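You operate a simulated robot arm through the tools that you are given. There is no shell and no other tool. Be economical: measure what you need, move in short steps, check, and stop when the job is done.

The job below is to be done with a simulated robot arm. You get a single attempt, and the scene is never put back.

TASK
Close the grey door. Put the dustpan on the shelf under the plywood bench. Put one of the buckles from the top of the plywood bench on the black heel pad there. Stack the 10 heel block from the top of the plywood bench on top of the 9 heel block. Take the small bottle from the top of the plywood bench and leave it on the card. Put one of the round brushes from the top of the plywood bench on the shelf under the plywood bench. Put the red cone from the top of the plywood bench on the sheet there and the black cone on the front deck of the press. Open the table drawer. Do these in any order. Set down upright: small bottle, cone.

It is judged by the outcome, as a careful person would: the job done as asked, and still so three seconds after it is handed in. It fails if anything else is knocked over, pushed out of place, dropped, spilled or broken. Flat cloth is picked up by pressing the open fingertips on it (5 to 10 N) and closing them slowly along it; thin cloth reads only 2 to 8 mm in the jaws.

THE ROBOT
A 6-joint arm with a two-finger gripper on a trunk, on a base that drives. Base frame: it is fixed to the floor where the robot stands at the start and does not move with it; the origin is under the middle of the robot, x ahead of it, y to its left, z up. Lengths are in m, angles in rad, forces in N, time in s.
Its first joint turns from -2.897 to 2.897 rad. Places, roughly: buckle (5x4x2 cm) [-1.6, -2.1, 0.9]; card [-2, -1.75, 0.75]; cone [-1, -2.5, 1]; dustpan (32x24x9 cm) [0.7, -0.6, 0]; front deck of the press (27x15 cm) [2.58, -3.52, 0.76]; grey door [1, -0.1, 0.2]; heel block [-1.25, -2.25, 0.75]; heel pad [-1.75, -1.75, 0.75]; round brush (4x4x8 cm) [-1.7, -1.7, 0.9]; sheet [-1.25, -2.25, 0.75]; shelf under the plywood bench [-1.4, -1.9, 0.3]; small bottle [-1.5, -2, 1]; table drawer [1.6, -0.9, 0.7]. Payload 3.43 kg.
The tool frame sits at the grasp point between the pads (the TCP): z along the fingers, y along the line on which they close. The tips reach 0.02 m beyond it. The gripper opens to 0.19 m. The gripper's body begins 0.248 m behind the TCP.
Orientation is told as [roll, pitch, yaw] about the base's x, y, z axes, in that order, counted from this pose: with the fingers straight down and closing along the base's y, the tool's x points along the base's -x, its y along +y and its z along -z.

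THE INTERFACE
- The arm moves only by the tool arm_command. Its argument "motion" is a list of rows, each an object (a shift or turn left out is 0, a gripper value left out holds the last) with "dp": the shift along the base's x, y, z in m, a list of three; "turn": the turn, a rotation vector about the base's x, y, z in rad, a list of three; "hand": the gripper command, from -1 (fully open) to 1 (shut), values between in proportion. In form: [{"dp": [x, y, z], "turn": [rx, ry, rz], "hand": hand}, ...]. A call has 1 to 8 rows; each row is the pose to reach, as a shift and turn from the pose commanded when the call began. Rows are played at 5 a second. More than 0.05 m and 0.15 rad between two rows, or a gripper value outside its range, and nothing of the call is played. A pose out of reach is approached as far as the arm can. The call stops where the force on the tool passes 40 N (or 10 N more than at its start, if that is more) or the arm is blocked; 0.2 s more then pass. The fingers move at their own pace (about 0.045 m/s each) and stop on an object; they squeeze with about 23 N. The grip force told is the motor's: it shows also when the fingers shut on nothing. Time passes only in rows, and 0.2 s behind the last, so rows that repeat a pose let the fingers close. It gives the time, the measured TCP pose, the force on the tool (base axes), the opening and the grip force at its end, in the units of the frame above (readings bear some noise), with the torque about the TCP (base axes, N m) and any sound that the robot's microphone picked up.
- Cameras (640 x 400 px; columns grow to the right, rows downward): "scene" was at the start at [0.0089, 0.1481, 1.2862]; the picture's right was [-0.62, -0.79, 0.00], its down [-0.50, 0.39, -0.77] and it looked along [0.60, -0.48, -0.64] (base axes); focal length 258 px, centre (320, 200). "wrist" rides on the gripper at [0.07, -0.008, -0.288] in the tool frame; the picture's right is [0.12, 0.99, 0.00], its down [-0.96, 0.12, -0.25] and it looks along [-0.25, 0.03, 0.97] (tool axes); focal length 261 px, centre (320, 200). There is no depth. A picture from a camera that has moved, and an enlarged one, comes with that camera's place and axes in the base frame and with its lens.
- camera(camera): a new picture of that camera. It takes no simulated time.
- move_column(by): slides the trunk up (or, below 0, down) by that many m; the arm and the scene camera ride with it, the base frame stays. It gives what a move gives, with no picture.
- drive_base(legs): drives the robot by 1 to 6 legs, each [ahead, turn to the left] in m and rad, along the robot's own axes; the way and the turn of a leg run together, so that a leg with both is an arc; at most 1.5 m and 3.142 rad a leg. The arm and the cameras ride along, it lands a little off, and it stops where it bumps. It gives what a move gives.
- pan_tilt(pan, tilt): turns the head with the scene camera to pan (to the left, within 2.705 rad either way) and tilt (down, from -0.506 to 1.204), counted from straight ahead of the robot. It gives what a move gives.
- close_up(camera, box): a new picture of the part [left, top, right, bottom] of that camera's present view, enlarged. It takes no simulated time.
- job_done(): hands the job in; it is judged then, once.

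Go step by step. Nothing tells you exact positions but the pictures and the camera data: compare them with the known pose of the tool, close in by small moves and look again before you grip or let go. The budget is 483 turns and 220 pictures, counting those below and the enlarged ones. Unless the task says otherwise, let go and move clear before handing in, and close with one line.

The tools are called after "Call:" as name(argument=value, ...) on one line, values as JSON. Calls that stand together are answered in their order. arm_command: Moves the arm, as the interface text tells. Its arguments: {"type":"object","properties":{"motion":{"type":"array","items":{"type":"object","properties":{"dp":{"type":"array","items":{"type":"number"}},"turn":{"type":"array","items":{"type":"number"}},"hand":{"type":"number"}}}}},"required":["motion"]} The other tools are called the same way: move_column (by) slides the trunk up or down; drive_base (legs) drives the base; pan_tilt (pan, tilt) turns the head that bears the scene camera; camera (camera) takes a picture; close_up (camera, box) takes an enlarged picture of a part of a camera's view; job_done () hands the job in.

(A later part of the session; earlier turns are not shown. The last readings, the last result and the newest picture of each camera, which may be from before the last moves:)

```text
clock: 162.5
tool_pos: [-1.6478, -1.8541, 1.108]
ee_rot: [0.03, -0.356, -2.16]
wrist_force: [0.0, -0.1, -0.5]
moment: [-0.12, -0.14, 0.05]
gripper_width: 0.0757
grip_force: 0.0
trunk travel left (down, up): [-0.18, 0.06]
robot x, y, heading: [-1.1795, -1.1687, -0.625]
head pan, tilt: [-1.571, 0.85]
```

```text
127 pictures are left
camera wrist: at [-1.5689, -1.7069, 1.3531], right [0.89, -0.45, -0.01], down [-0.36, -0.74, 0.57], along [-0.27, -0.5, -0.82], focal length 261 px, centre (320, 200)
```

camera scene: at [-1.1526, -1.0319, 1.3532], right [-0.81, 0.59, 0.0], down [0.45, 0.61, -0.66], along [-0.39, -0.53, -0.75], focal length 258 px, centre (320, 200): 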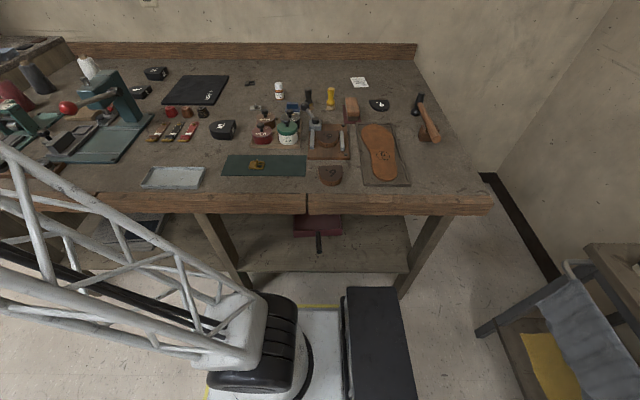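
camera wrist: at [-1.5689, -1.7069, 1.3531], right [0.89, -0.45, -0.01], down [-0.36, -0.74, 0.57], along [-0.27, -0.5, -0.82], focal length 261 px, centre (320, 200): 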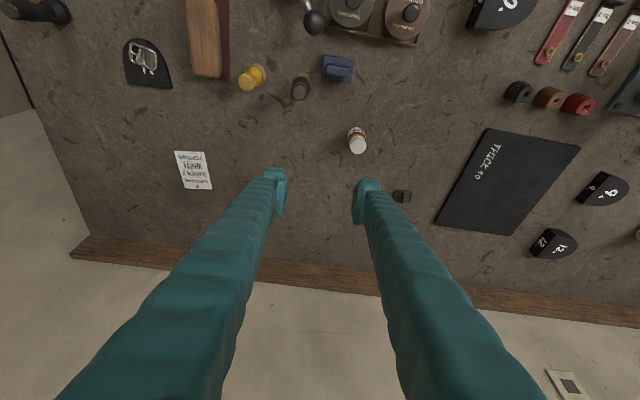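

Call:
arm_command(motion=[{"dp": [0.03, -0.002, -0.02]}, {"dp": [0.06, -0.003, -0.045]}, {"dp": [0.071, -0.004, -0.085]}])

Call:
camera(camera="wrist")

```text
clock: 163.3
tool_pos: [-1.5785, -1.8579, 1.0226]
ee_rot: [0.028, -0.357, -2.16]
wrist_force: [-0.5, -0.2, 0.2]
moment: [-0.09, -0.02, 0.03]
gripper_width: 0.0761
grip_force: 0.1
trunk travel left (down, up): [-0.18, 0.06]
robot x, y, heading: [-1.1759, -1.1664, -0.634]
head pan, tilt: [-1.571, 0.85]
```

```text
126 pictures are left
camera wrist: at [-1.4987, -1.7112, 1.2668], right [0.89, -0.45, -0.02], down [-0.36, -0.73, 0.57], along [-0.27, -0.51, -0.82], focal length 261 px, centre (320, 200)
```

wrist: 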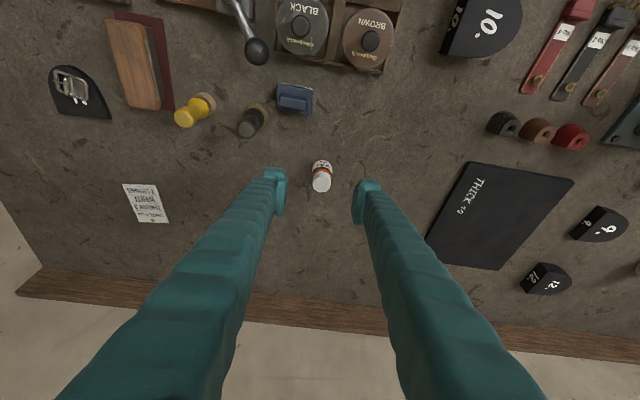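

Centred. I slide in along the tool axis and grip the bottle body.

Call:
arm_command(motion=[{"dp": [-0.006, -0.011, -0.039]}, {"dp": [-0.011, -0.022, -0.078]}, {"dp": [-0.0165, -0.033, -0.117]}, {"dp": [-0.0165, -0.033, -0.117], "hand": 1}, {"dp": [-0.0165, -0.033, -0.117]}, {"dp": [-0.0165, -0.033, -0.117]}, {"dp": [-0.0165, -0.033, -0.117]}])

Call:
camera(camera="wrist")

```text
clock: 164.9
tool_pos: [-1.5965, -1.8957, 0.9058]
ee_rot: [0.03, -0.358, -2.164]
wrist_force: [0.3, -0.2, 0.1]
moment: [-0.01, 0.04, 0.0]
gripper_width: 0.0253
grip_force: 22.8
trunk travel left (down, up): [-0.18, 0.06]
robot x, y, heading: [-1.178, -1.1651, -0.628]
head pan, tilt: [-1.571, 0.85]
```

```text
125 pictures are left
camera wrist: at [-1.5173, -1.7485, 1.1515], right [0.89, -0.45, -0.02], down [-0.36, -0.74, 0.57], along [-0.27, -0.5, -0.82], focal length 261 px, centre (320, 200)
```

wrist: 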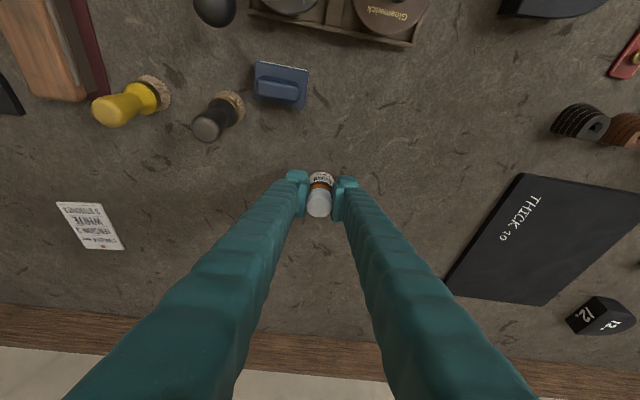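

Held (25 mm). I lift gently and carry it, keeping orientation, to above the card near (-1.947,-1.822).

Call:
arm_command(motion=[{"dp": [0, 0, 0.01]}, {"dp": [0, 0, 0.03]}, {"dp": [0, 0, 0.06]}, {"dp": [-0.02, 0.004, 0.08]}, {"dp": [-0.05, 0.01, 0.08]}, {"dp": [-0.085, 0.018, 0.08]}, {"dp": [-0.12, 0.025, 0.08]}, {"dp": [-0.155, 0.032, 0.08]}])

Call:
arm_command(motion=[{"dp": [-0.033, 0.007, 0]}, {"dp": [-0.066, 0.014, 0]}, {"dp": [-0.099, 0.021, 0]}, {"dp": [-0.132, 0.028, 0]}, {"dp": [-0.165, 0.035, 0]}, {"dp": [-0.195, 0.041, 0]}])

Call:
camera(camera="wrist")

Call:
close_up(camera="scene", box=[310, 50, 406, 110])

```text
clock: 166.7
tool_pos: [-1.7497, -1.8614, 0.9811]
ee_rot: [0.028, -0.358, -2.159]
wrist_force: [0.3, 0.6, -0.8]
moment: [0.1, 0.1, -0.06]
gripper_width: 0.0246
grip_force: 23.4
trunk travel left (down, up): [-0.18, 0.06]
robot x, y, heading: [-1.1739, -1.1699, -0.631]
head pan, tilt: [-1.571, 0.85]
```

```text
clock: 168.1
tool_pos: [-1.9442, -1.8187, 0.9856]
ee_rot: [0.027, -0.358, -2.162]
wrist_force: [0.4, -0.1, -0.6]
moment: [0.09, 0.06, -0.03]
gripper_width: 0.0247
grip_force: 23.2
trunk travel left (down, up): [-0.18, 0.06]
robot x, y, heading: [-1.176, -1.1681, -0.632]
head pan, tilt: [-1.571, 0.85]
```

```text
124 pictures are left
camera wrist: at [-1.8657, -1.6707, 1.2302], right [0.89, -0.45, -0.02], down [-0.36, -0.74, 0.57], along [-0.27, -0.5, -0.82], focal length 261 px, centre (320, 200)
```

wrist: 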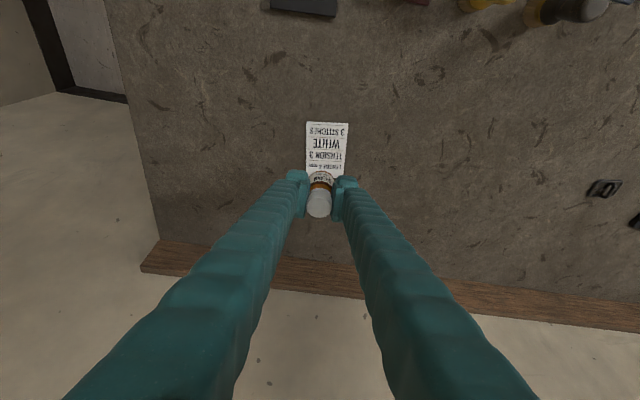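

```text
6.67 times, centred on (358, 80) of scene
camera zoom: at [-1.1528, -1.0324, 1.3533], right [-0.81, 0.59, 0.0], down [0.44, 0.61, -0.66], along [-0.39, -0.53, -0.75], focal length 1723 px, centre (67, 1000)
```

zoom: 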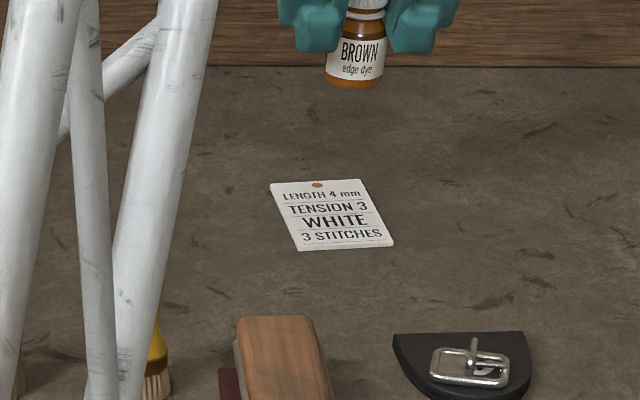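

The bottle is upright and above the card to within 7 mm. I correct and lower.

Call:
arm_command(motion=[{"dp": [0.004, 0.002, -0.02]}, {"dp": [0.007, 0.003, -0.045]}, {"dp": [0.007, 0.003, -0.065]}, {"dp": [0.007, 0.003, -0.075]}])

Call:
close_up(camera="scene", box=[310, 50, 406, 110])

```text
clock: 169.1
tool_pos: [-1.9391, -1.8169, 0.9096]
ee_rot: [0.027, -0.36, -2.163]
wrist_force: [1.8, -0.6, 3.4]
moment: [-0.01, 0.02, 0.01]
gripper_width: 0.025
grip_force: 23.0
trunk travel left (down, up): [-0.18, 0.06]
robot x, y, heading: [-1.174, -1.1692, -0.634]
head pan, tilt: [-1.571, 0.85]
```

```text
6.67 times, centred on (358, 80) of scene
camera zoom: at [-1.1529, -1.0321, 1.3534], right [-0.81, 0.59, 0.0], down [0.44, 0.61, -0.66], along [-0.39, -0.53, -0.75], focal length 1723 px, centre (67, 1000)
```

zoom: 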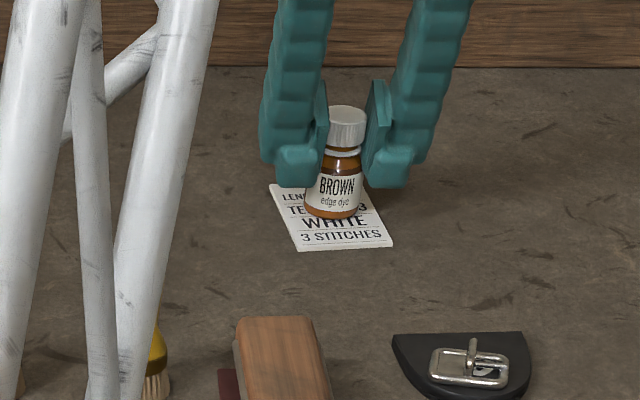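

Resting on the card. Release and withdraw along the tool axis.

Call:
arm_command(motion=[{"dp": [0, 0, 0], "hand": 0.3}, {"dp": [0, 0, 0]}, {"dp": [0, 0, 0]}, {"dp": [0.008, 0.012, 0.037]}, {"dp": [0.016, 0.023, 0.075]}, {"dp": [0.023, 0.035, 0.112]}, {"dp": [0.031, 0.046, 0.15]}])

Call:
camera(camera="wrist")

Call:
close_up(camera="scene", box=[310, 50, 406, 110])

```text
clock: 170.7
tool_pos: [-1.9061, -1.7667, 1.058]
ee_rot: [0.027, -0.358, -2.163]
wrist_force: [0.3, -0.4, -0.4]
moment: [0.03, -0.04, -0.01]
gripper_width: 0.0665
grip_force: 0.0
trunk travel left (down, up): [-0.18, 0.06]
robot x, y, heading: [-1.1768, -1.1651, -0.635]
head pan, tilt: [-1.571, 0.85]
```

```text
121 pictures are left
camera wrist: at [-1.8277, -1.6211, 1.303], right [0.89, -0.45, -0.02], down [-0.36, -0.74, 0.57], along [-0.27, -0.5, -0.82], focal length 261 px, centre (320, 200)
```

wrist: 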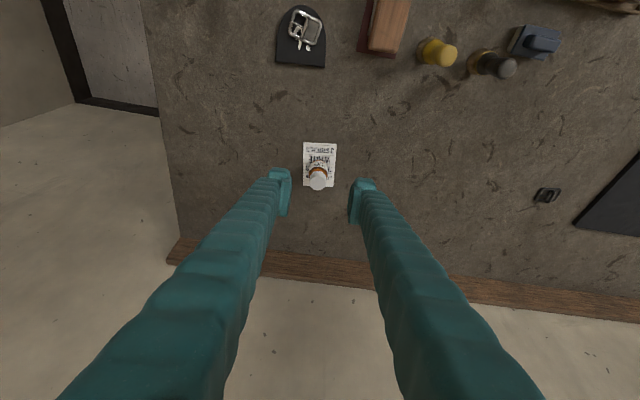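

```text
6.67 times, centred on (358, 80) of scene
camera zoom: at [-1.1532, -1.0324, 1.3533], right [-0.81, 0.59, 0.0], down [0.44, 0.61, -0.66], along [-0.39, -0.53, -0.75], focal length 1723 px, centre (67, 1000)
```

zoom: 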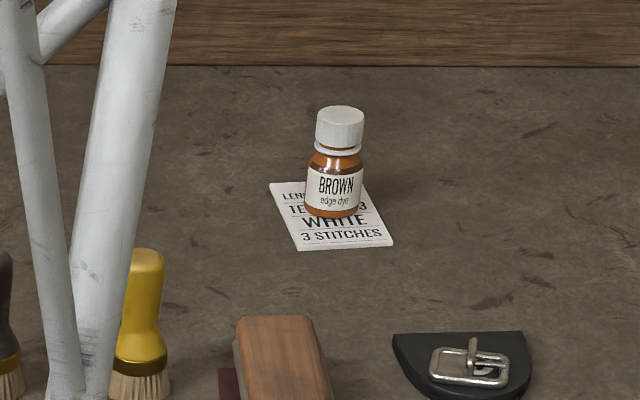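

Bottle stands on the card. Next the yellow dauber brush: I go to a pre-grasp above it with a narrow opening.

Call:
arm_command(motion=[{"dp": [0.044, 0.017, 0], "hand": 0.45}, {"dp": [0.088, 0.034, 0]}, {"dp": [0.132, 0.051, 0]}, {"dp": [0.176, 0.068, 0]}, {"dp": [0.219, 0.085, 0]}, {"dp": [0.219, 0.085, -0.025]}])

Call:
camera(camera="wrist")

Call:
close_up(camera="wrist", box=[260, 110, 380, 185])

```text
clock: 172.1
tool_pos: [-1.6891, -1.6875, 1.0375]
ee_rot: [0.028, -0.36, -2.164]
wrist_force: [0.0, -0.3, -0.1]
moment: [-0.02, 0.08, -0.01]
gripper_width: 0.0525
grip_force: 0.0
trunk travel left (down, up): [-0.18, 0.06]
robot x, y, heading: [-1.1767, -1.1672, -0.638]
head pan, tilt: [-1.571, 0.85]
```

```text
119 pictures are left
camera wrist: at [-1.6094, -1.5403, 1.2815], right [0.89, -0.45, -0.02], down [-0.36, -0.73, 0.57], along [-0.27, -0.51, -0.82], focal length 261 px, centre (320, 200)
```

wrist: 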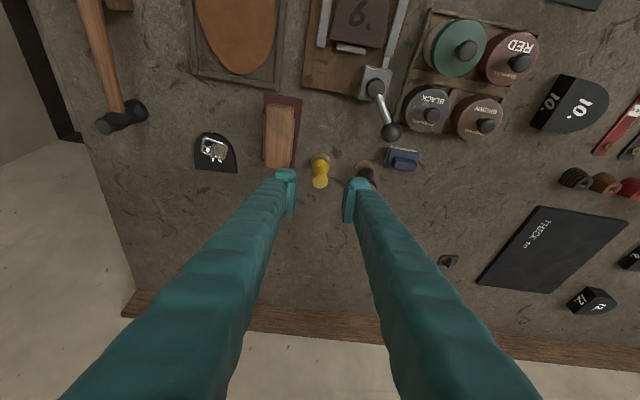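

```text
5.33 times, centred on (320, 148) of wrist
camera zoom: at [-1.6094, -1.5403, 1.2815], right [0.89, -0.45, -0.02], down [-0.36, -0.73, 0.57], along [-0.27, -0.51, -0.82], focal length 1390 px, centre (320, 480)
```

zoom: 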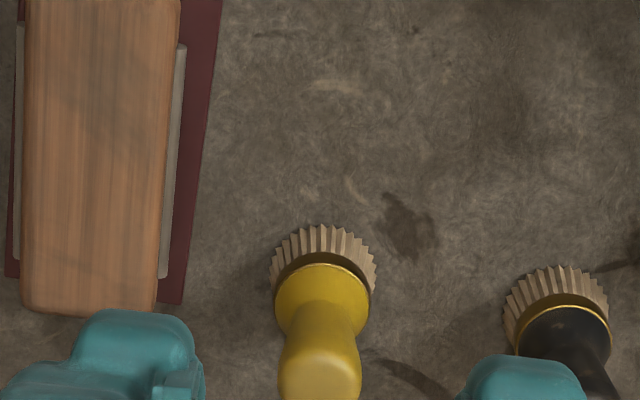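

Centred on the brush; I narrow the gap to ~36 mm to clear the wooden block, come down and grip.

Call:
arm_command(motion=[{"dp": [0, 0, 0], "hand": 0.62}, {"dp": [-0.006, -0.011, -0.038]}, {"dp": [-0.012, -0.022, -0.077]}, {"dp": [-0.0174, -0.0335, -0.1155]}, {"dp": [-0.0174, -0.0335, -0.1155], "hand": 1}, {"dp": [-0.0174, -0.0335, -0.1155]}, {"dp": [-0.0174, -0.0335, -0.1155]}])

Call:
close_up(camera="wrist", box=[240, 110, 400, 210])

```text
clock: 173.7
tool_pos: [-1.7055, -1.7155, 0.919]
ee_rot: [0.027, -0.358, -2.163]
wrist_force: [0.2, 0.4, 0.7]
moment: [-0.02, 0.01, -0.01]
gripper_width: 0.0198
grip_force: 22.6
trunk travel left (down, up): [-0.18, 0.06]
robot x, y, heading: [-1.1788, -1.1649, -0.632]
head pan, tilt: [-1.571, 0.85]
```

```text
4.00 times, centred on (320, 160) of wrist
camera zoom: at [-1.6262, -1.5687, 1.1641], right [0.89, -0.45, -0.02], down [-0.36, -0.74, 0.57], along [-0.27, -0.5, -0.82], focal length 1043 px, centre (320, 360)
```

zoom: 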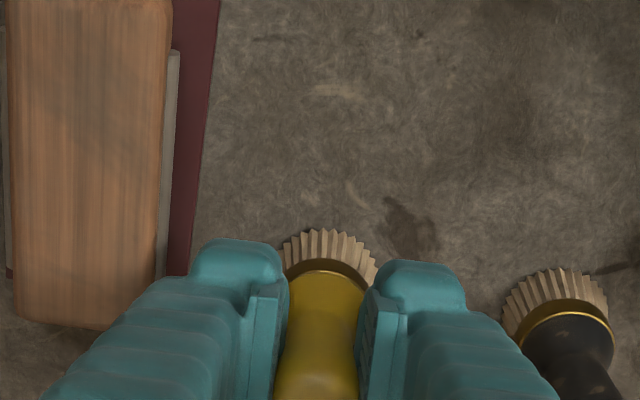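

Gripped (20 mm). I lift it high, then move the base out from the bench while keeping it parallel.

Call:
arm_command(motion=[{"dp": [0, 0, 0.02]}, {"dp": [0, 0, 0.05]}, {"dp": [0, 0, 0.09]}, {"dp": [0, 0, 0.13]}, {"dp": [0, 0, 0.17]}, {"dp": [0, 0, 0.21]}])

Call:
drive_base(legs=[[0, 0.6], [0.5, 0], [0, -1.2], [-0.7, 0], [0, 0.6]])

Call:
pan_tilt(pan=-1.57, tilt=0.7)

Call:
camera(camera="scene")

Call:
camera(camera="wrist")

```text
clock: 175.1
tool_pos: [-1.707, -1.7173, 1.1294]
ee_rot: [0.028, -0.356, -2.162]
wrist_force: [-0.2, -0.7, -0.4]
moment: [0.03, -0.03, -0.03]
gripper_width: 0.0201
grip_force: 22.5
trunk travel left (down, up): [-0.18, 0.06]
robot x, y, heading: [-1.1807, -1.1666, -0.632]
head pan, tilt: [-1.571, 0.85]
```

```text
clock: 188.0
tool_pos: [-1.4371, -1.092, 1.1289]
ee_rot: [0.028, -0.359, -2.135]
wrist_force: [-0.4, -0.1, 0.9]
moment: [0.01, 0.01, -0.01]
gripper_width: 0.0198
grip_force: 23.3
trunk travel left (down, up): [-0.18, 0.06]
robot x, y, heading: [-0.9213, -0.5288, -0.61]
head pan, tilt: [-1.571, 0.85]
```

```text
clock: 188.7
tool_pos: [-1.4365, -1.0929, 1.129]
ee_rot: [0.029, -0.359, -2.135]
wrist_force: [-0.3, 0.1, -1.3]
moment: [-0.02, -0.01, 0.0]
gripper_width: 0.0204
grip_force: 23.1
trunk travel left (down, up): [-0.18, 0.06]
robot x, y, heading: [-0.926, -0.5287, -0.611]
head pan, tilt: [-1.571, 0.7]
```

```text
116 pictures are left
camera scene: at [-0.9034, -0.398, 1.3655], right [-0.82, 0.57, 0.0], down [0.37, 0.53, -0.76], along [-0.44, -0.63, -0.64], focal length 258 px, centre (320, 200)
```

scene: 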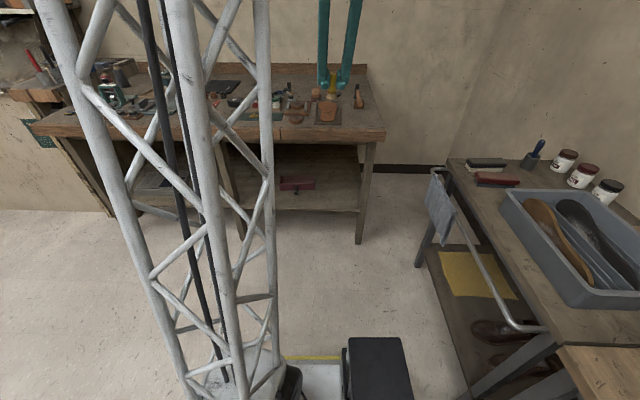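

```text
115 pictures are left
camera wrist: at [-1.3608, -0.9435, 1.3736], right [0.9, -0.43, -0.02], down [-0.34, -0.74, 0.57], along [-0.26, -0.51, -0.82], focal length 261 px, centre (320, 200)
```

wrist: 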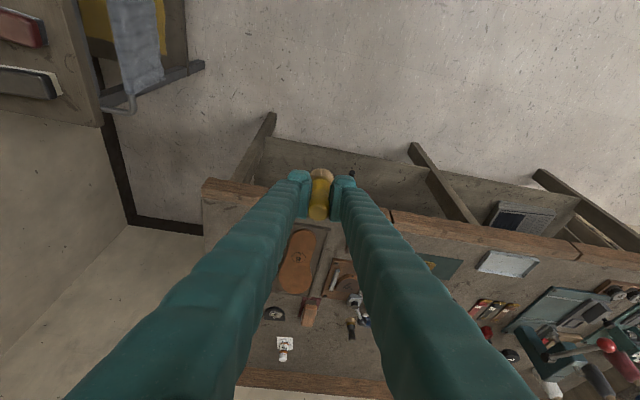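

Good position. I lower the column, then bring the brush down in front of the shelf to the right of the dustpan.

Call:
move_column(by=-0.15)

Call:
arm_command(motion=[{"dp": [-0.02, -0.007, -0.04]}, {"dp": [-0.04, -0.014, -0.08]}, {"dp": [-0.06, -0.021, -0.12]}, {"dp": [-0.082, -0.027, -0.16]}, {"dp": [-0.082, -0.027, -0.205]}, {"dp": [-0.082, -0.027, -0.25]}, {"dp": [-0.082, -0.027, -0.295]}, {"dp": [-0.082, -0.027, -0.34]}])

Call:
arm_command(motion=[{"dp": [0, 0, -0.04]}, {"dp": [0, 0, -0.08]}, {"dp": [0, 0, -0.12]}, {"dp": [0, 0, -0.16]}, {"dp": [0, 0, -0.2]}])

Call:
camera(camera="wrist")

Call:
camera(camera="scene")

```text
clock: 190.4
tool_pos: [-1.4368, -1.0917, 0.9788]
ee_rot: [0.027, -0.359, -2.137]
wrist_force: [-0.2, -1.0, -1.1]
moment: [-0.01, 0.01, 0.01]
gripper_width: 0.0201
grip_force: 23.0
trunk travel left (down, up): [-0.03, 0.21]
robot x, y, heading: [-0.9201, -0.5272, -0.608]
head pan, tilt: [-1.571, 0.7]
```

```text
clock: 192.2
tool_pos: [-1.5181, -1.1222, 0.6379]
ee_rot: [0.028, -0.361, -2.137]
wrist_force: [0.6, -0.1, 0.4]
moment: [-0.03, 0.05, 0.0]
gripper_width: 0.0201
grip_force: 22.7
trunk travel left (down, up): [-0.03, 0.21]
robot x, y, heading: [-0.9217, -0.5302, -0.614]
head pan, tilt: [-1.571, 0.7]
```

```text
clock: 193.4
tool_pos: [-1.5169, -1.1186, 0.4416]
ee_rot: [0.027, -0.359, -2.136]
wrist_force: [-0.9, 0.4, -0.2]
moment: [-0.01, 0.01, 0.01]
gripper_width: 0.0199
grip_force: 22.9
trunk travel left (down, up): [-0.03, 0.21]
robot x, y, heading: [-0.9248, -0.5255, -0.608]
head pan, tilt: [-1.571, 0.7]
```

```text
114 pictures are left
camera wrist: at [-1.4414, -0.9701, 0.6861], right [0.9, -0.43, -0.02], down [-0.34, -0.74, 0.57], along [-0.26, -0.51, -0.82], focal length 261 px, centre (320, 200)
```

wrist: 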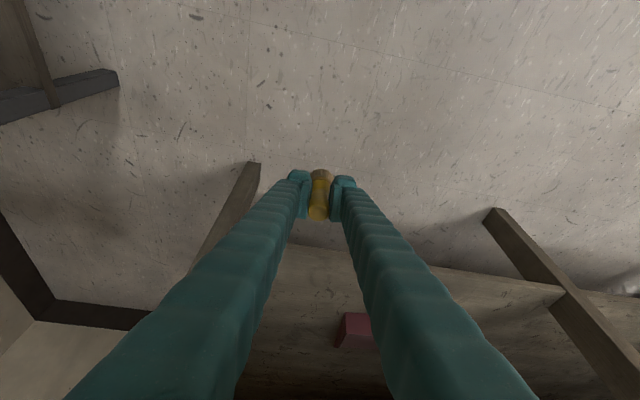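

```text
113 pictures are left
camera scene: at [-0.9032, -0.3978, 1.2156], right [-0.82, 0.57, 0.0], down [0.37, 0.53, -0.77], along [-0.44, -0.63, -0.64], focal length 258 px, centre (320, 200)
```

scene: 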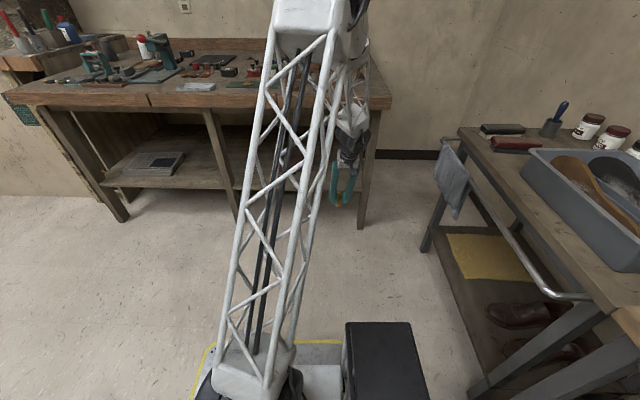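

Position is between the dustpan and right leg. I add a bit more lean and advance over the shelf.

Call:
arm_command(motion=[{"dp": [-0.02, -0.032, 0], "turn": [-0.04, 0.025, 0]}, {"dp": [-0.04, -0.064, 0], "turn": [-0.085, 0.053, 0]}, {"dp": [-0.06, -0.096, 0], "turn": [-0.127, 0.08, 0]}, {"dp": [-0.08, -0.128, 0], "turn": [-0.127, 0.08, 0]}, {"dp": [-0.1, -0.16, 0], "turn": [-0.127, 0.08, 0]}, {"dp": [-0.12, -0.192, 0], "turn": [-0.127, 0.08, 0]}, {"dp": [-0.14, -0.224, 0], "turn": [-0.127, 0.08, 0]}])

Call:
camera(camera="wrist")

Call:
close_up(camera="scene", box=[260, 60, 420, 240])

```text
clock: 195.1
tool_pos: [-1.6566, -1.3426, 0.4418]
ee_rot: [0.03, -0.51, -2.139]
wrist_force: [0.2, -0.2, 1.6]
moment: [0.05, -0.08, 0.02]
gripper_width: 0.0199
grip_force: 22.9
trunk travel left (down, up): [-0.03, 0.21]
robot x, y, heading: [-0.918, -0.5245, -0.605]
head pan, tilt: [-1.571, 0.7]
```

```text
112 pictures are left
camera wrist: at [-1.5627, -1.1654, 0.6584], right [0.9, -0.43, -0.03], down [-0.29, -0.66, 0.69], along [-0.32, -0.61, -0.73], focal length 261 px, centre (320, 200)
```

wrist: 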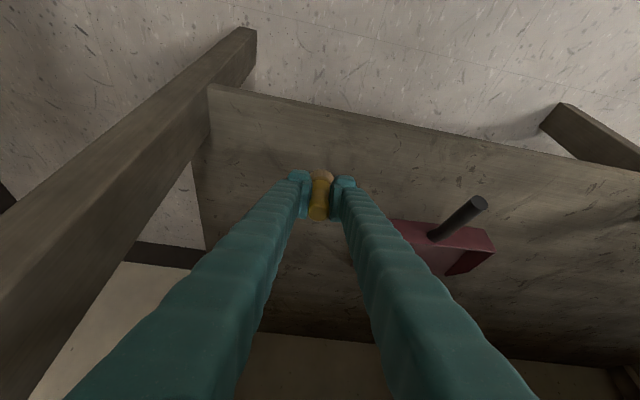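

```text
2.22 times, centred on (340, 150) of scene
camera zoom: at [-0.9034, -0.398, 1.2155], right [-0.82, 0.57, 0.0], down [0.37, 0.53, -0.76], along [-0.44, -0.63, -0.64], focal length 574 px, centre (276, 311)
```

zoom: 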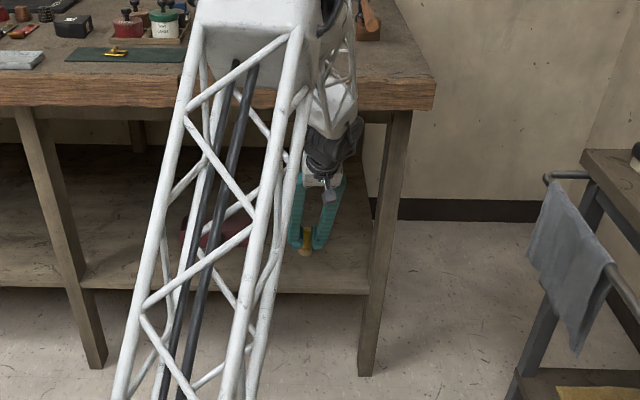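

Call:
arm_command(motion=[{"dp": [-0.009, -0.012, -0.03]}, {"dp": [-0.012, -0.016, -0.06]}, {"dp": [-0.012, -0.016, -0.08]}, {"dp": [-0.012, -0.016, -0.092]}, {"dp": [-0.012, -0.016, -0.097]}])

Call:
camera(camera="wrist")

```text
clock: 196.1
tool_pos: [-1.6737, -1.3636, 0.3578]
ee_rot: [0.026, -0.517, -2.134]
wrist_force: [-0.1, -0.8, 15.3]
moment: [-0.16, 0.07, 0.02]
gripper_width: 0.0198
grip_force: 22.6
trunk travel left (down, up): [-0.03, 0.21]
robot x, y, heading: [-0.9194, -0.5296, -0.603]
head pan, tilt: [-1.571, 0.7]
stopped in row 5: the force on the tool passed its limit at 51 N (the readings are from after the stop); the commanded pose is now the measured one
```

```text
110 pictures are left
camera wrist: at [-1.5777, -1.1843, 0.5722], right [0.9, -0.43, -0.04], down [-0.29, -0.66, 0.69], along [-0.32, -0.61, -0.72], focal length 261 px, centre (320, 200)
```

wrist: 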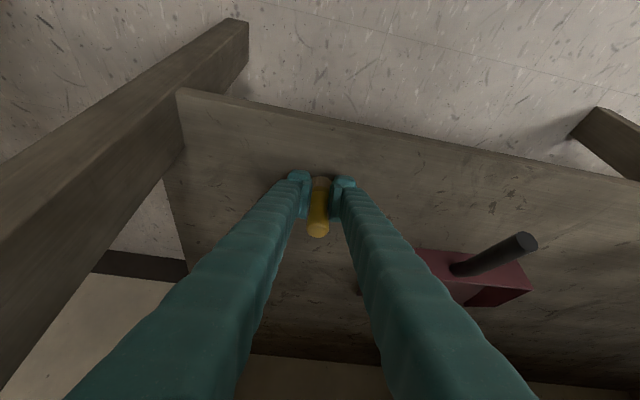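

The brush stands on the shelf, righted by contact. I release gently and withdraw.

Call:
arm_command(motion=[{"dp": [0, 0, 0.002], "hand": 0.75}, {"dp": [0, 0, 0.002], "hand": 0.5}, {"dp": [0, 0, 0.002], "hand": 0.4}, {"dp": [0, 0, 0.002]}, {"dp": [0.012, 0.018, 0.03]}, {"dp": [0.03, 0.045, 0.05]}, {"dp": [0.05, 0.075, 0.07]}, {"dp": [0.075, 0.112, 0.08]}])

Call:
camera(camera="wrist")

```text
clock: 197.9
tool_pos: [-1.6005, -1.2496, 0.4319]
ee_rot: [0.028, -0.511, -2.134]
wrist_force: [0.2, 0.2, -0.6]
moment: [-0.05, 0.04, 0.01]
gripper_width: 0.057
grip_force: 0.1
trunk travel left (down, up): [-0.03, 0.21]
robot x, y, heading: [-0.9249, -0.5306, -0.608]
head pan, tilt: [-1.571, 0.7]
```

```text
109 pictures are left
camera wrist: at [-1.5057, -1.0708, 0.6484], right [0.9, -0.43, -0.03], down [-0.29, -0.66, 0.69], along [-0.32, -0.61, -0.72], focal length 261 px, centre (320, 200)
```

wrist: 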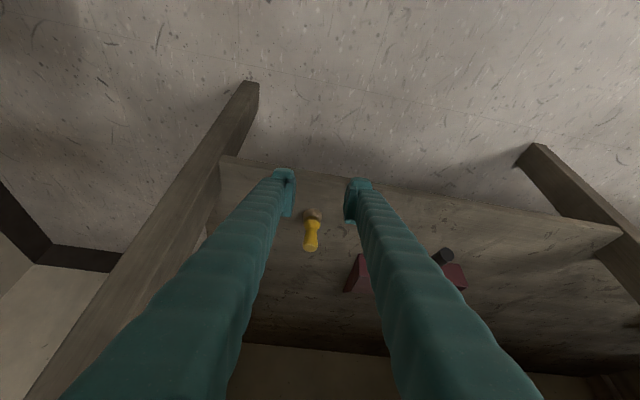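

The brush stands on the shelf. I withdraw, raise, and level the tool.

Call:
arm_command(motion=[{"dp": [0.024, 0.032, 0.02]}, {"dp": [0.048, 0.064, 0.04], "turn": [0.04, -0.025, 0]}, {"dp": [0.06, 0.08, 0.08], "turn": [0.085, -0.053, 0]}, {"dp": [0.06, 0.08, 0.13], "turn": [0.127, -0.08, 0]}, {"dp": [0.06, 0.08, 0.18], "turn": [0.211, -0.134, 0]}, {"dp": [0.06, 0.08, 0.23], "turn": [0.295, -0.187, 0]}, {"dp": [0.06, 0.08, 0.28], "turn": [0.38, -0.24, 0]}, {"dp": [0.06, 0.08, 0.33], "turn": [0.422, -0.268, 0]}])

Call:
arm_command(motion=[{"dp": [0, 0, 0.05]}, {"dp": [0, 0, 0.1]}, {"dp": [0, 0, 0.15]}, {"dp": [0, 0, 0.2]}, {"dp": [0, 0, 0.25]}, {"dp": [0, 0, 0.3]}, {"dp": [0, 0, 0.35]}])

Call:
move_column(by=0.15)

Call:
camera(camera="scene")

```text
clock: 199.7
tool_pos: [-1.5384, -1.169, 0.7668]
ee_rot: [0.027, -0.013, -2.135]
wrist_force: [-0.6, 0.4, -1.4]
moment: [0.01, -0.03, 0.01]
gripper_width: 0.0571
grip_force: 0.0
trunk travel left (down, up): [-0.03, 0.21]
robot x, y, heading: [-0.923, -0.5284, -0.602]
head pan, tilt: [-1.571, 0.7]
```

```text
clock: 201.3
tool_pos: [-1.5222, -1.153, 1.0712]
ee_rot: [0.025, -0.027, -2.134]
wrist_force: [0.1, -0.6, -1.4]
moment: [0.1, -0.13, -0.01]
gripper_width: 0.057
grip_force: 0.1
out of reach, approached as far as the arm can: row 6, 7
trunk travel left (down, up): [-0.03, 0.21]
robot x, y, heading: [-0.9234, -0.5274, -0.607]
head pan, tilt: [-1.571, 0.7]
```

```text
clock: 203.0
tool_pos: [-1.5213, -1.153, 1.222]
ee_rot: [0.025, -0.029, -2.135]
wrist_force: [0.8, 0.1, 0.2]
moment: [-0.01, 0.0, 0.0]
gripper_width: 0.0568
grip_force: 0.0
trunk travel left (down, up): [-0.18, 0.06]
robot x, y, heading: [-0.9227, -0.5269, -0.606]
head pan, tilt: [-1.571, 0.7]
```

```text
108 pictures are left
camera scene: at [-0.9036, -0.3982, 1.3655], right [-0.82, 0.57, 0.0], down [0.37, 0.53, -0.76], along [-0.44, -0.63, -0.64], focal length 258 px, centre (320, 200)
```

scene: 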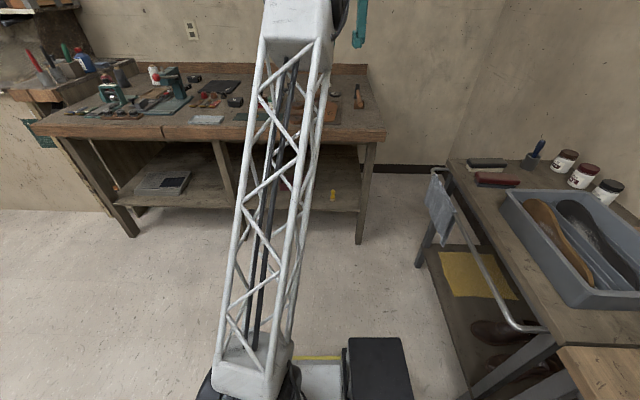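

Both the dustpan and brush are on the shelf. Now I drive to the left half of the bench, parallel and close, for the heel block and cones.

Call:
drive_base(legs=[[0, -1.188], [0.572, 0], [0, 0.908], [0.567, 0], [0, 0.25]])

Call:
pan_tilt(pan=-1.57, tilt=0.85)

Call:
camera(camera="scene")

Call:
camera(camera="wrist")

```text
clock: 215.7
tool_pos: [-1.307, -2.1294, 1.2226]
ee_rot: [0.024, -0.026, -2.167]
wrist_force: [-0.4, 1.1, 0.6]
moment: [-0.02, 0.02, 0.02]
gripper_width: 0.0567
grip_force: 0.0
trunk travel left (down, up): [-0.18, 0.06]
robot x, y, heading: [-0.6828, -1.5249, -0.64]
head pan, tilt: [-1.571, 0.7]
```

```text
clock: 216.3
tool_pos: [-1.307, -2.1312, 1.2226]
ee_rot: [0.024, -0.029, -2.167]
wrist_force: [0.1, -0.5, -0.6]
moment: [-0.01, -0.02, -0.01]
gripper_width: 0.0569
grip_force: 0.1
trunk travel left (down, up): [-0.18, 0.06]
robot x, y, heading: [-0.6858, -1.5248, -0.641]
head pan, tilt: [-1.571, 0.85]
```

```text
107 pictures are left
camera scene: at [-0.6606, -1.3904, 1.3533], right [-0.8, 0.6, 0.0], down [0.45, 0.6, -0.66], along [-0.39, -0.53, -0.75], focal length 258 px, centre (320, 200)
```

scene: 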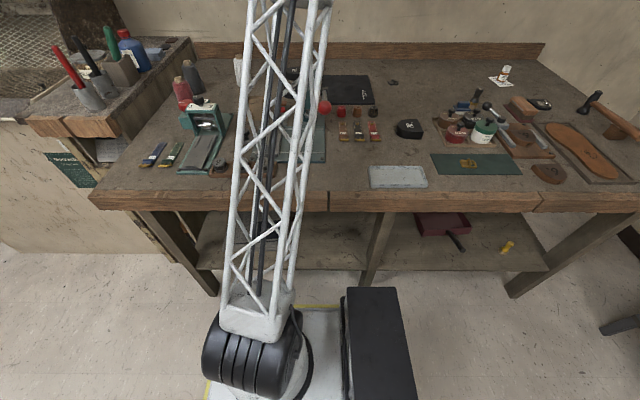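

```text
106 pictures are left
camera wrist: at [-1.2752, -2.0579, 1.5082], right [0.89, -0.46, 0.02], down [-0.45, -0.85, 0.28], along [-0.11, -0.26, -0.96], focal length 261 px, centre (320, 200)
```

wrist: 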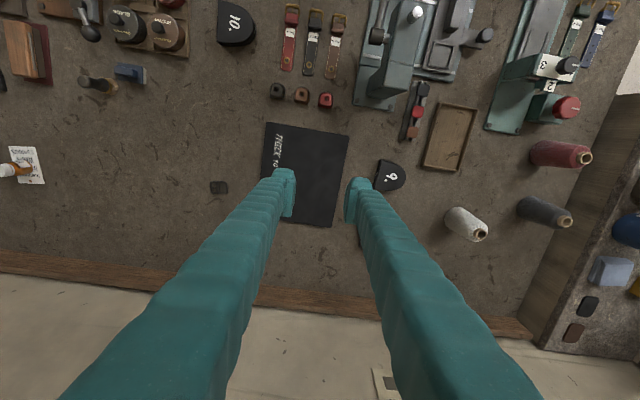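

Robot is well placed. I move over the 10 heel block for a close look.

Call:
arm_command(motion=[{"dp": [-0.003, 0.045, 0], "turn": [0.02, 0.002, 0], "hand": -0.2}, {"dp": [-0.006, 0.09, 0], "turn": [0.0375, 0.0036, 0]}, {"dp": [-0.009, 0.135, -0.01], "turn": [0.0375, 0.0036, 0]}, {"dp": [-0.012, 0.18, -0.02], "turn": [0.0375, 0.0036, 0]}, {"dp": [-0.015, 0.225, -0.04], "turn": [0.0375, 0.0036, 0]}, {"dp": [-0.018, 0.265, -0.065], "turn": [0.0375, 0.0036, 0]}, {"dp": [-0.02, 0.3, -0.1], "turn": [0.0375, 0.0036, 0]}, {"dp": [-0.02, 0.322, -0.14], "turn": [0.0375, 0.0036, 0]}])

Call:
camera(camera="wrist")

Call:
close_up(camera="scene", box=[490, 215, 540, 265])

```text
clock: 218.2
tool_pos: [-1.3276, -1.8093, 1.0835]
ee_rot: [0.0, 0.002, -2.168]
wrist_force: [1.0, 0.9, 0.6]
moment: [0.09, 0.06, -0.01]
gripper_width: 0.1139
grip_force: 0.0
trunk travel left (down, up): [-0.18, 0.06]
robot x, y, heading: [-0.6853, -1.5243, -0.638]
head pan, tilt: [-1.571, 0.85]
```

```text
105 pictures are left
camera wrist: at [-1.2955, -1.7477, 1.3702], right [0.89, -0.46, 0.0], down [-0.44, -0.86, 0.25], along [-0.11, -0.22, -0.97], focal length 261 px, centre (320, 200)
```

wrist: 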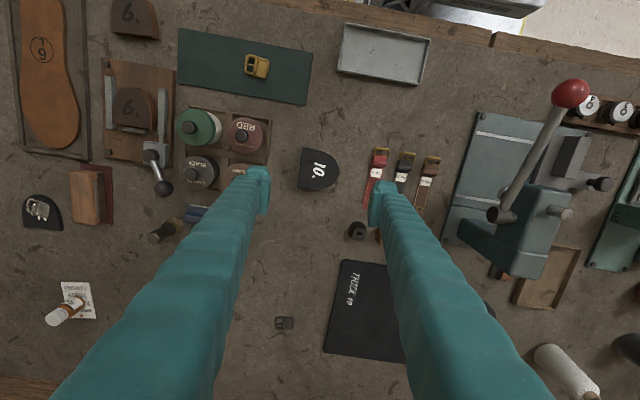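

```text
8.00 times, centred on (515, 240) of scene
camera zoom: at [-0.6603, -1.3903, 1.3533], right [-0.8, 0.6, 0.0], down [0.45, 0.6, -0.66], along [-0.39, -0.53, -0.75], focal length 2068 px, centre (-1240, -120)
```

zoom: 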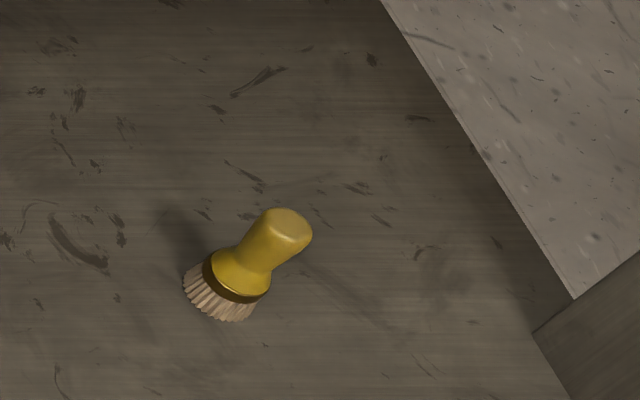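

The brush stands upright on the shelf. The 10 block is nearly centred; flat edge is square to the closing line. I descend and grip.

Call:
arm_command(motion=[{"dp": [-0.0033, 0.0067, -0.045]}, {"dp": [-0.0033, 0.0067, -0.09]}, {"dp": [-0.0033, 0.0067, -0.13]}])

Call:
camera(camera="wrist")

```text
clock: 218.9
tool_pos: [-1.3285, -1.7986, 0.9543]
ee_rot: [-0.001, 0.001, -2.168]
wrist_force: [0.9, 0.0, -0.2]
moment: [0.0, 0.05, 0.05]
gripper_width: 0.1141
grip_force: 0.1
trunk travel left (down, up): [-0.18, 0.06]
robot x, y, heading: [-0.6838, -1.5272, -0.638]
head pan, tilt: [-1.571, 0.85]
```

```text
103 pictures are left
camera wrist: at [-1.2961, -1.7372, 1.2418], right [0.89, -0.46, 0.0], down [-0.45, -0.86, 0.25], along [-0.11, -0.22, -0.97], focal length 261 px, centre (320, 200)
```

wrist: 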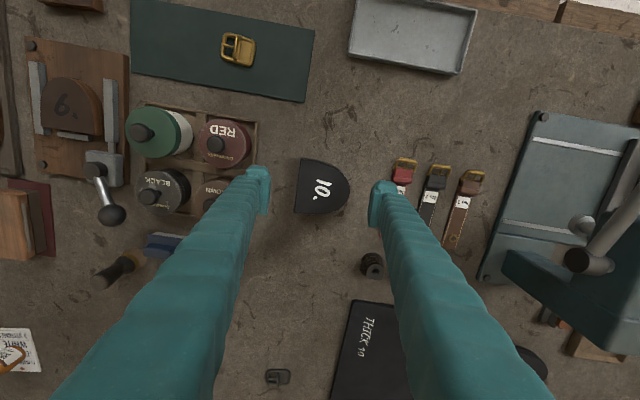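

Call:
arm_command(motion=[{"dp": [0.001, 0.0, -0.01], "hand": 0}, {"dp": [0.001, 0, -0.035]}, {"dp": [0.001, 0, -0.065]}, {"dp": [0.001, 0, -0.065], "hand": 1}, {"dp": [0.001, 0, -0.065]}, {"dp": [0.001, 0, -0.065]}, {"dp": [0.001, 0, -0.065]}])

Call:
arm_command(motion=[{"dp": [0, 0, 0.02]}, {"dp": [0, 0, 0.05]}, {"dp": [0, 0, 0.09]}, {"dp": [0, 0, 0.13]}, {"dp": [0, 0, 0.17]}])

Call:
camera(camera="wrist")

```text
clock: 220.6
tool_pos: [-1.329, -1.8002, 0.8903]
ee_rot: [-0.001, 0.001, -2.167]
wrist_force: [1.2, -0.3, 0.5]
moment: [0.0, -0.02, -0.02]
gripper_width: 0.0727
grip_force: 23.4
trunk travel left (down, up): [-0.18, 0.06]
robot x, y, heading: [-0.6896, -1.5236, -0.637]
head pan, tilt: [-1.571, 0.85]
```

```text
clock: 221.8
tool_pos: [-1.3305, -1.8034, 1.058]
ee_rot: [-0.001, 0.001, -2.167]
wrist_force: [0.2, -0.2, -2.3]
moment: [0.04, -0.12, 0.0]
gripper_width: 0.0727
grip_force: 22.8
trunk travel left (down, up): [-0.18, 0.06]
robot x, y, heading: [-0.6892, -1.5225, -0.637]
head pan, tilt: [-1.571, 0.85]
```

```text
102 pictures are left
camera wrist: at [-1.2984, -1.7417, 1.3466], right [0.89, -0.46, 0.0], down [-0.45, -0.86, 0.25], along [-0.11, -0.22, -0.97], focal length 261 px, centre (320, 200)
```

wrist: 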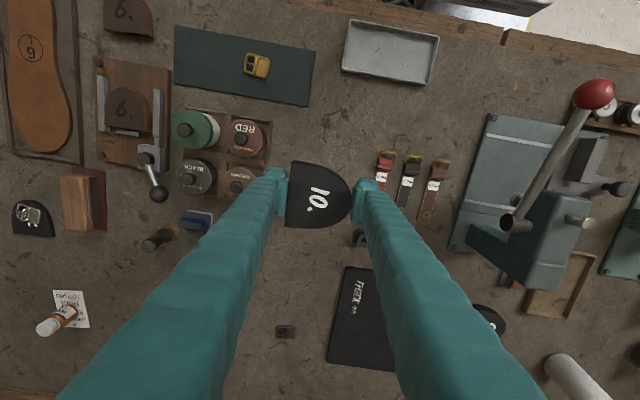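

Held firmly. I carry it over the sheet first to view the 9 block.

Call:
arm_command(motion=[{"dp": [-0.004, -0.04, 0.01]}, {"dp": [-0.008, -0.08, 0.02]}, {"dp": [-0.012, -0.12, 0.03]}, {"dp": [-0.016, -0.16, 0.03]}, {"dp": [-0.02, -0.2, 0.03]}, {"dp": [-0.022, -0.24, 0.03]}, {"dp": [-0.022, -0.28, 0.03]}, {"dp": [-0.022, -0.32, 0.03]}])

Call:
camera(camera="wrist")

Call:
close_up(camera="wrist", box=[360, 120, 520, 220])

```text
clock: 223.6
tool_pos: [-1.351, -2.122, 1.0857]
ee_rot: [0.0, 0.001, -2.167]
wrist_force: [-0.4, 1.3, -1.0]
moment: [-0.21, 0.0, 0.04]
gripper_width: 0.073
grip_force: 23.3
trunk travel left (down, up): [-0.18, 0.06]
robot x, y, heading: [-0.6839, -1.5255, -0.638]
head pan, tilt: [-1.571, 0.85]
```

```text
101 pictures are left
camera wrist: at [-1.3186, -2.0602, 1.3739], right [0.89, -0.46, 0.0], down [-0.45, -0.86, 0.25], along [-0.11, -0.22, -0.97], focal length 261 px, centre (320, 200)
```

wrist: 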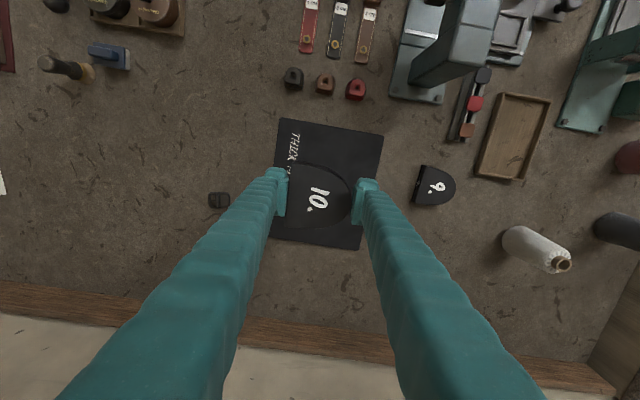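

```text
4.00 times, centred on (440, 170) of wrist
camera zoom: at [-1.3186, -2.0602, 1.3739], right [0.89, -0.46, 0.0], down [-0.45, -0.86, 0.25], along [-0.11, -0.22, -0.97], focal length 1043 px, centre (-160, 320)
```

zoom: 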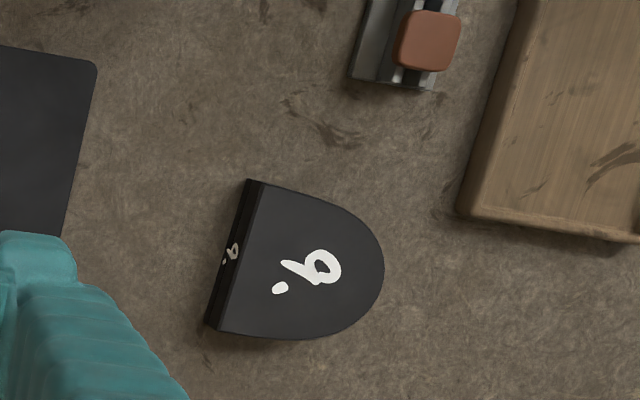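

The 9 block lies at about (-1.165,-2.249), turned 10° relative to mine. I move above it with matching yaw.

Call:
arm_command(motion=[{"dp": [0.031, -0.021, 0], "turn": [0, 0, -0.03]}, {"dp": [0.062, -0.042, 0], "turn": [0, 0, -0.06]}, {"dp": [0.093, -0.0635, 0], "turn": [0, 0, -0.09]}, {"dp": [0.124, -0.085, 0], "turn": [0, 0, -0.12]}, {"dp": [0.155, -0.106, 0], "turn": [0, 0, -0.15]}, {"dp": [0.186, -0.127, 0], "turn": [0, 0, -0.17]}, {"dp": [0.186, -0.127, -0.04], "turn": [0, 0, -0.17]}, {"dp": [0.186, -0.127, -0.08], "turn": [0, 0, -0.17]}])

Call:
camera(camera="wrist")

Call:
close_up(camera="scene", box=[240, 50, 336, 110])

```text
clock: 225.3
tool_pos: [-1.1677, -2.2469, 1.0059]
ee_rot: [0.0, 0.003, -2.336]
wrist_force: [0.1, 0.9, -1.3]
moment: [-0.03, 0.04, 0.0]
gripper_width: 0.0732
grip_force: 22.9
trunk travel left (down, up): [-0.18, 0.06]
robot x, y, heading: [-0.6848, -1.5244, -0.64]
head pan, tilt: [-1.571, 0.85]
```

```text
99 pictures are left
camera wrist: at [-1.1255, -2.1922, 1.2952], right [0.8, -0.6, 0.0], down [-0.58, -0.77, 0.25], along [-0.15, -0.2, -0.97], focal length 261 px, centre (320, 200)
```

wrist: 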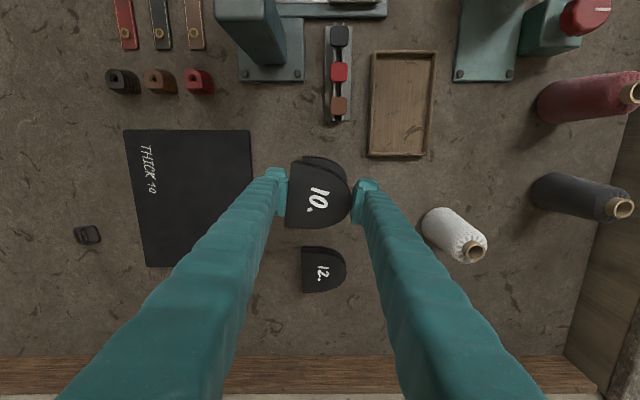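

```text
6.67 times, centred on (288, 80) of scene
camera zoom: at [-0.6604, -1.3902, 1.3533], right [-0.8, 0.6, 0.0], down [0.45, 0.6, -0.66], along [-0.39, -0.53, -0.75], focal length 1723 px, centre (533, 1000)
```

zoom: 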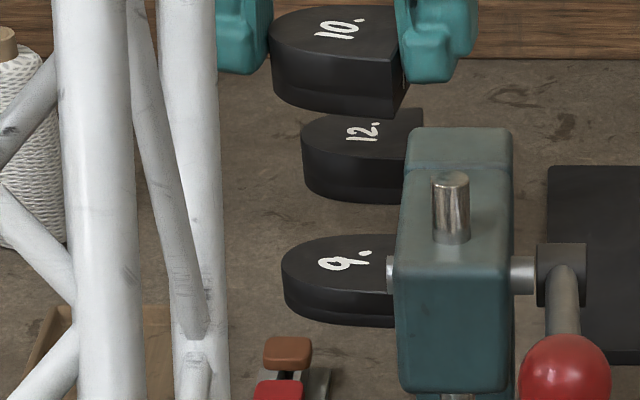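

Nearly aligned. I nudge 4 mm and descend toward contact.

Call:
arm_command(motion=[{"dp": [-0.002, -0.003, -0.03]}, {"dp": [-0.002, -0.003, -0.055]}])

Call:
close_up(camera="scene", box=[240, 50, 336, 110])

Call:
close_up(camera="wrist", box=[240, 120, 400, 220])

```text
clock: 225.9
tool_pos: [-1.1675, -2.2521, 0.9513]
ee_rot: [0.002, 0.001, -2.337]
wrist_force: [-0.7, -0.1, -1.7]
moment: [-0.06, 0.0, 0.0]
gripper_width: 0.073
grip_force: 22.9
trunk travel left (down, up): [-0.18, 0.06]
robot x, y, heading: [-0.6872, -1.5255, -0.636]
head pan, tilt: [-1.571, 0.85]
```

```text
6.67 times, centred on (288, 80) of scene
camera zoom: at [-0.6605, -1.3903, 1.3533], right [-0.8, 0.6, 0.0], down [0.45, 0.6, -0.66], along [-0.39, -0.53, -0.75], focal length 1723 px, centre (533, 1000)
```

zoom: 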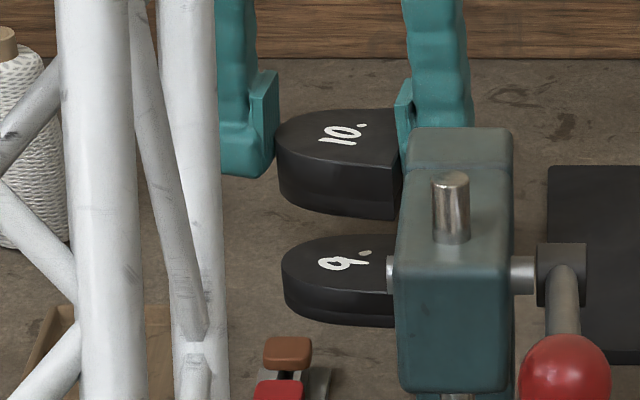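

```text
4.00 times, centred on (320, 170) of wrist
camera zoom: at [-1.1252, -2.1971, 1.2397], right [0.8, -0.6, 0.0], down [-0.58, -0.77, 0.25], along [-0.15, -0.2, -0.97], focal length 1043 px, centre (320, 320)
```

zoom: 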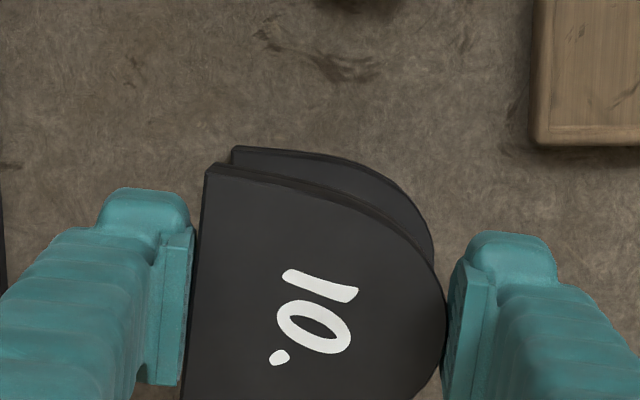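

The wrist view shows good alignment. I go down in small steps until contact.

Call:
arm_command(motion=[{"dp": [0, 0, -0.015]}, {"dp": [0, 0, -0.02]}, {"dp": [0, 0, -0.025]}])

Call:
close_up(camera="wrist", box=[240, 120, 400, 220])

```text
clock: 226.8
tool_pos: [-1.1675, -2.2523, 0.9274]
ee_rot: [0.0, 0.001, -2.337]
wrist_force: [-0.1, 0.3, -0.8]
moment: [-0.07, -0.03, -0.01]
gripper_width: 0.0731
grip_force: 22.8
trunk travel left (down, up): [-0.18, 0.06]
robot x, y, heading: [-0.6876, -1.5233, -0.641]
head pan, tilt: [-1.571, 0.85]
```

```text
4.00 times, centred on (320, 170) of wrist
camera zoom: at [-1.1245, -2.1967, 1.2158], right [0.8, -0.6, 0.0], down [-0.58, -0.77, 0.25], along [-0.15, -0.2, -0.97], focal length 1043 px, centre (320, 320)
```

zoom: 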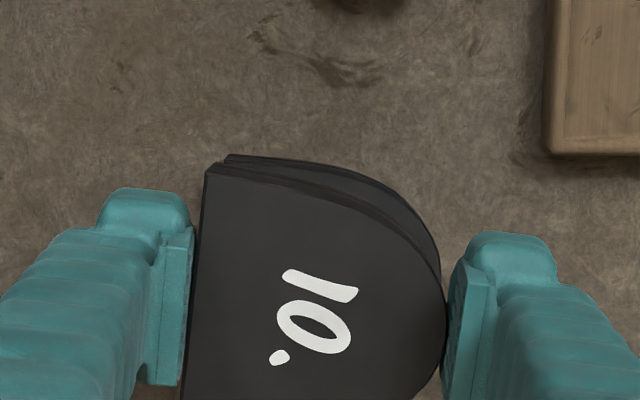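

Call:
arm_command(motion=[{"dp": [0, 0, -0.003]}, {"dp": [0, 0, -0.006]}])

```text
clock: 227.3
tool_pos: [-1.1673, -2.2523, 0.9213]
ee_rot: [-0.001, 0.001, -2.337]
wrist_force: [0.0, 0.5, -1.7]
moment: [-0.01, -0.01, 0.02]
gripper_width: 0.0728
grip_force: 22.9
trunk travel left (down, up): [-0.18, 0.06]
robot x, y, heading: [-0.6882, -1.525, -0.636]
head pan, tilt: [-1.571, 0.85]
```

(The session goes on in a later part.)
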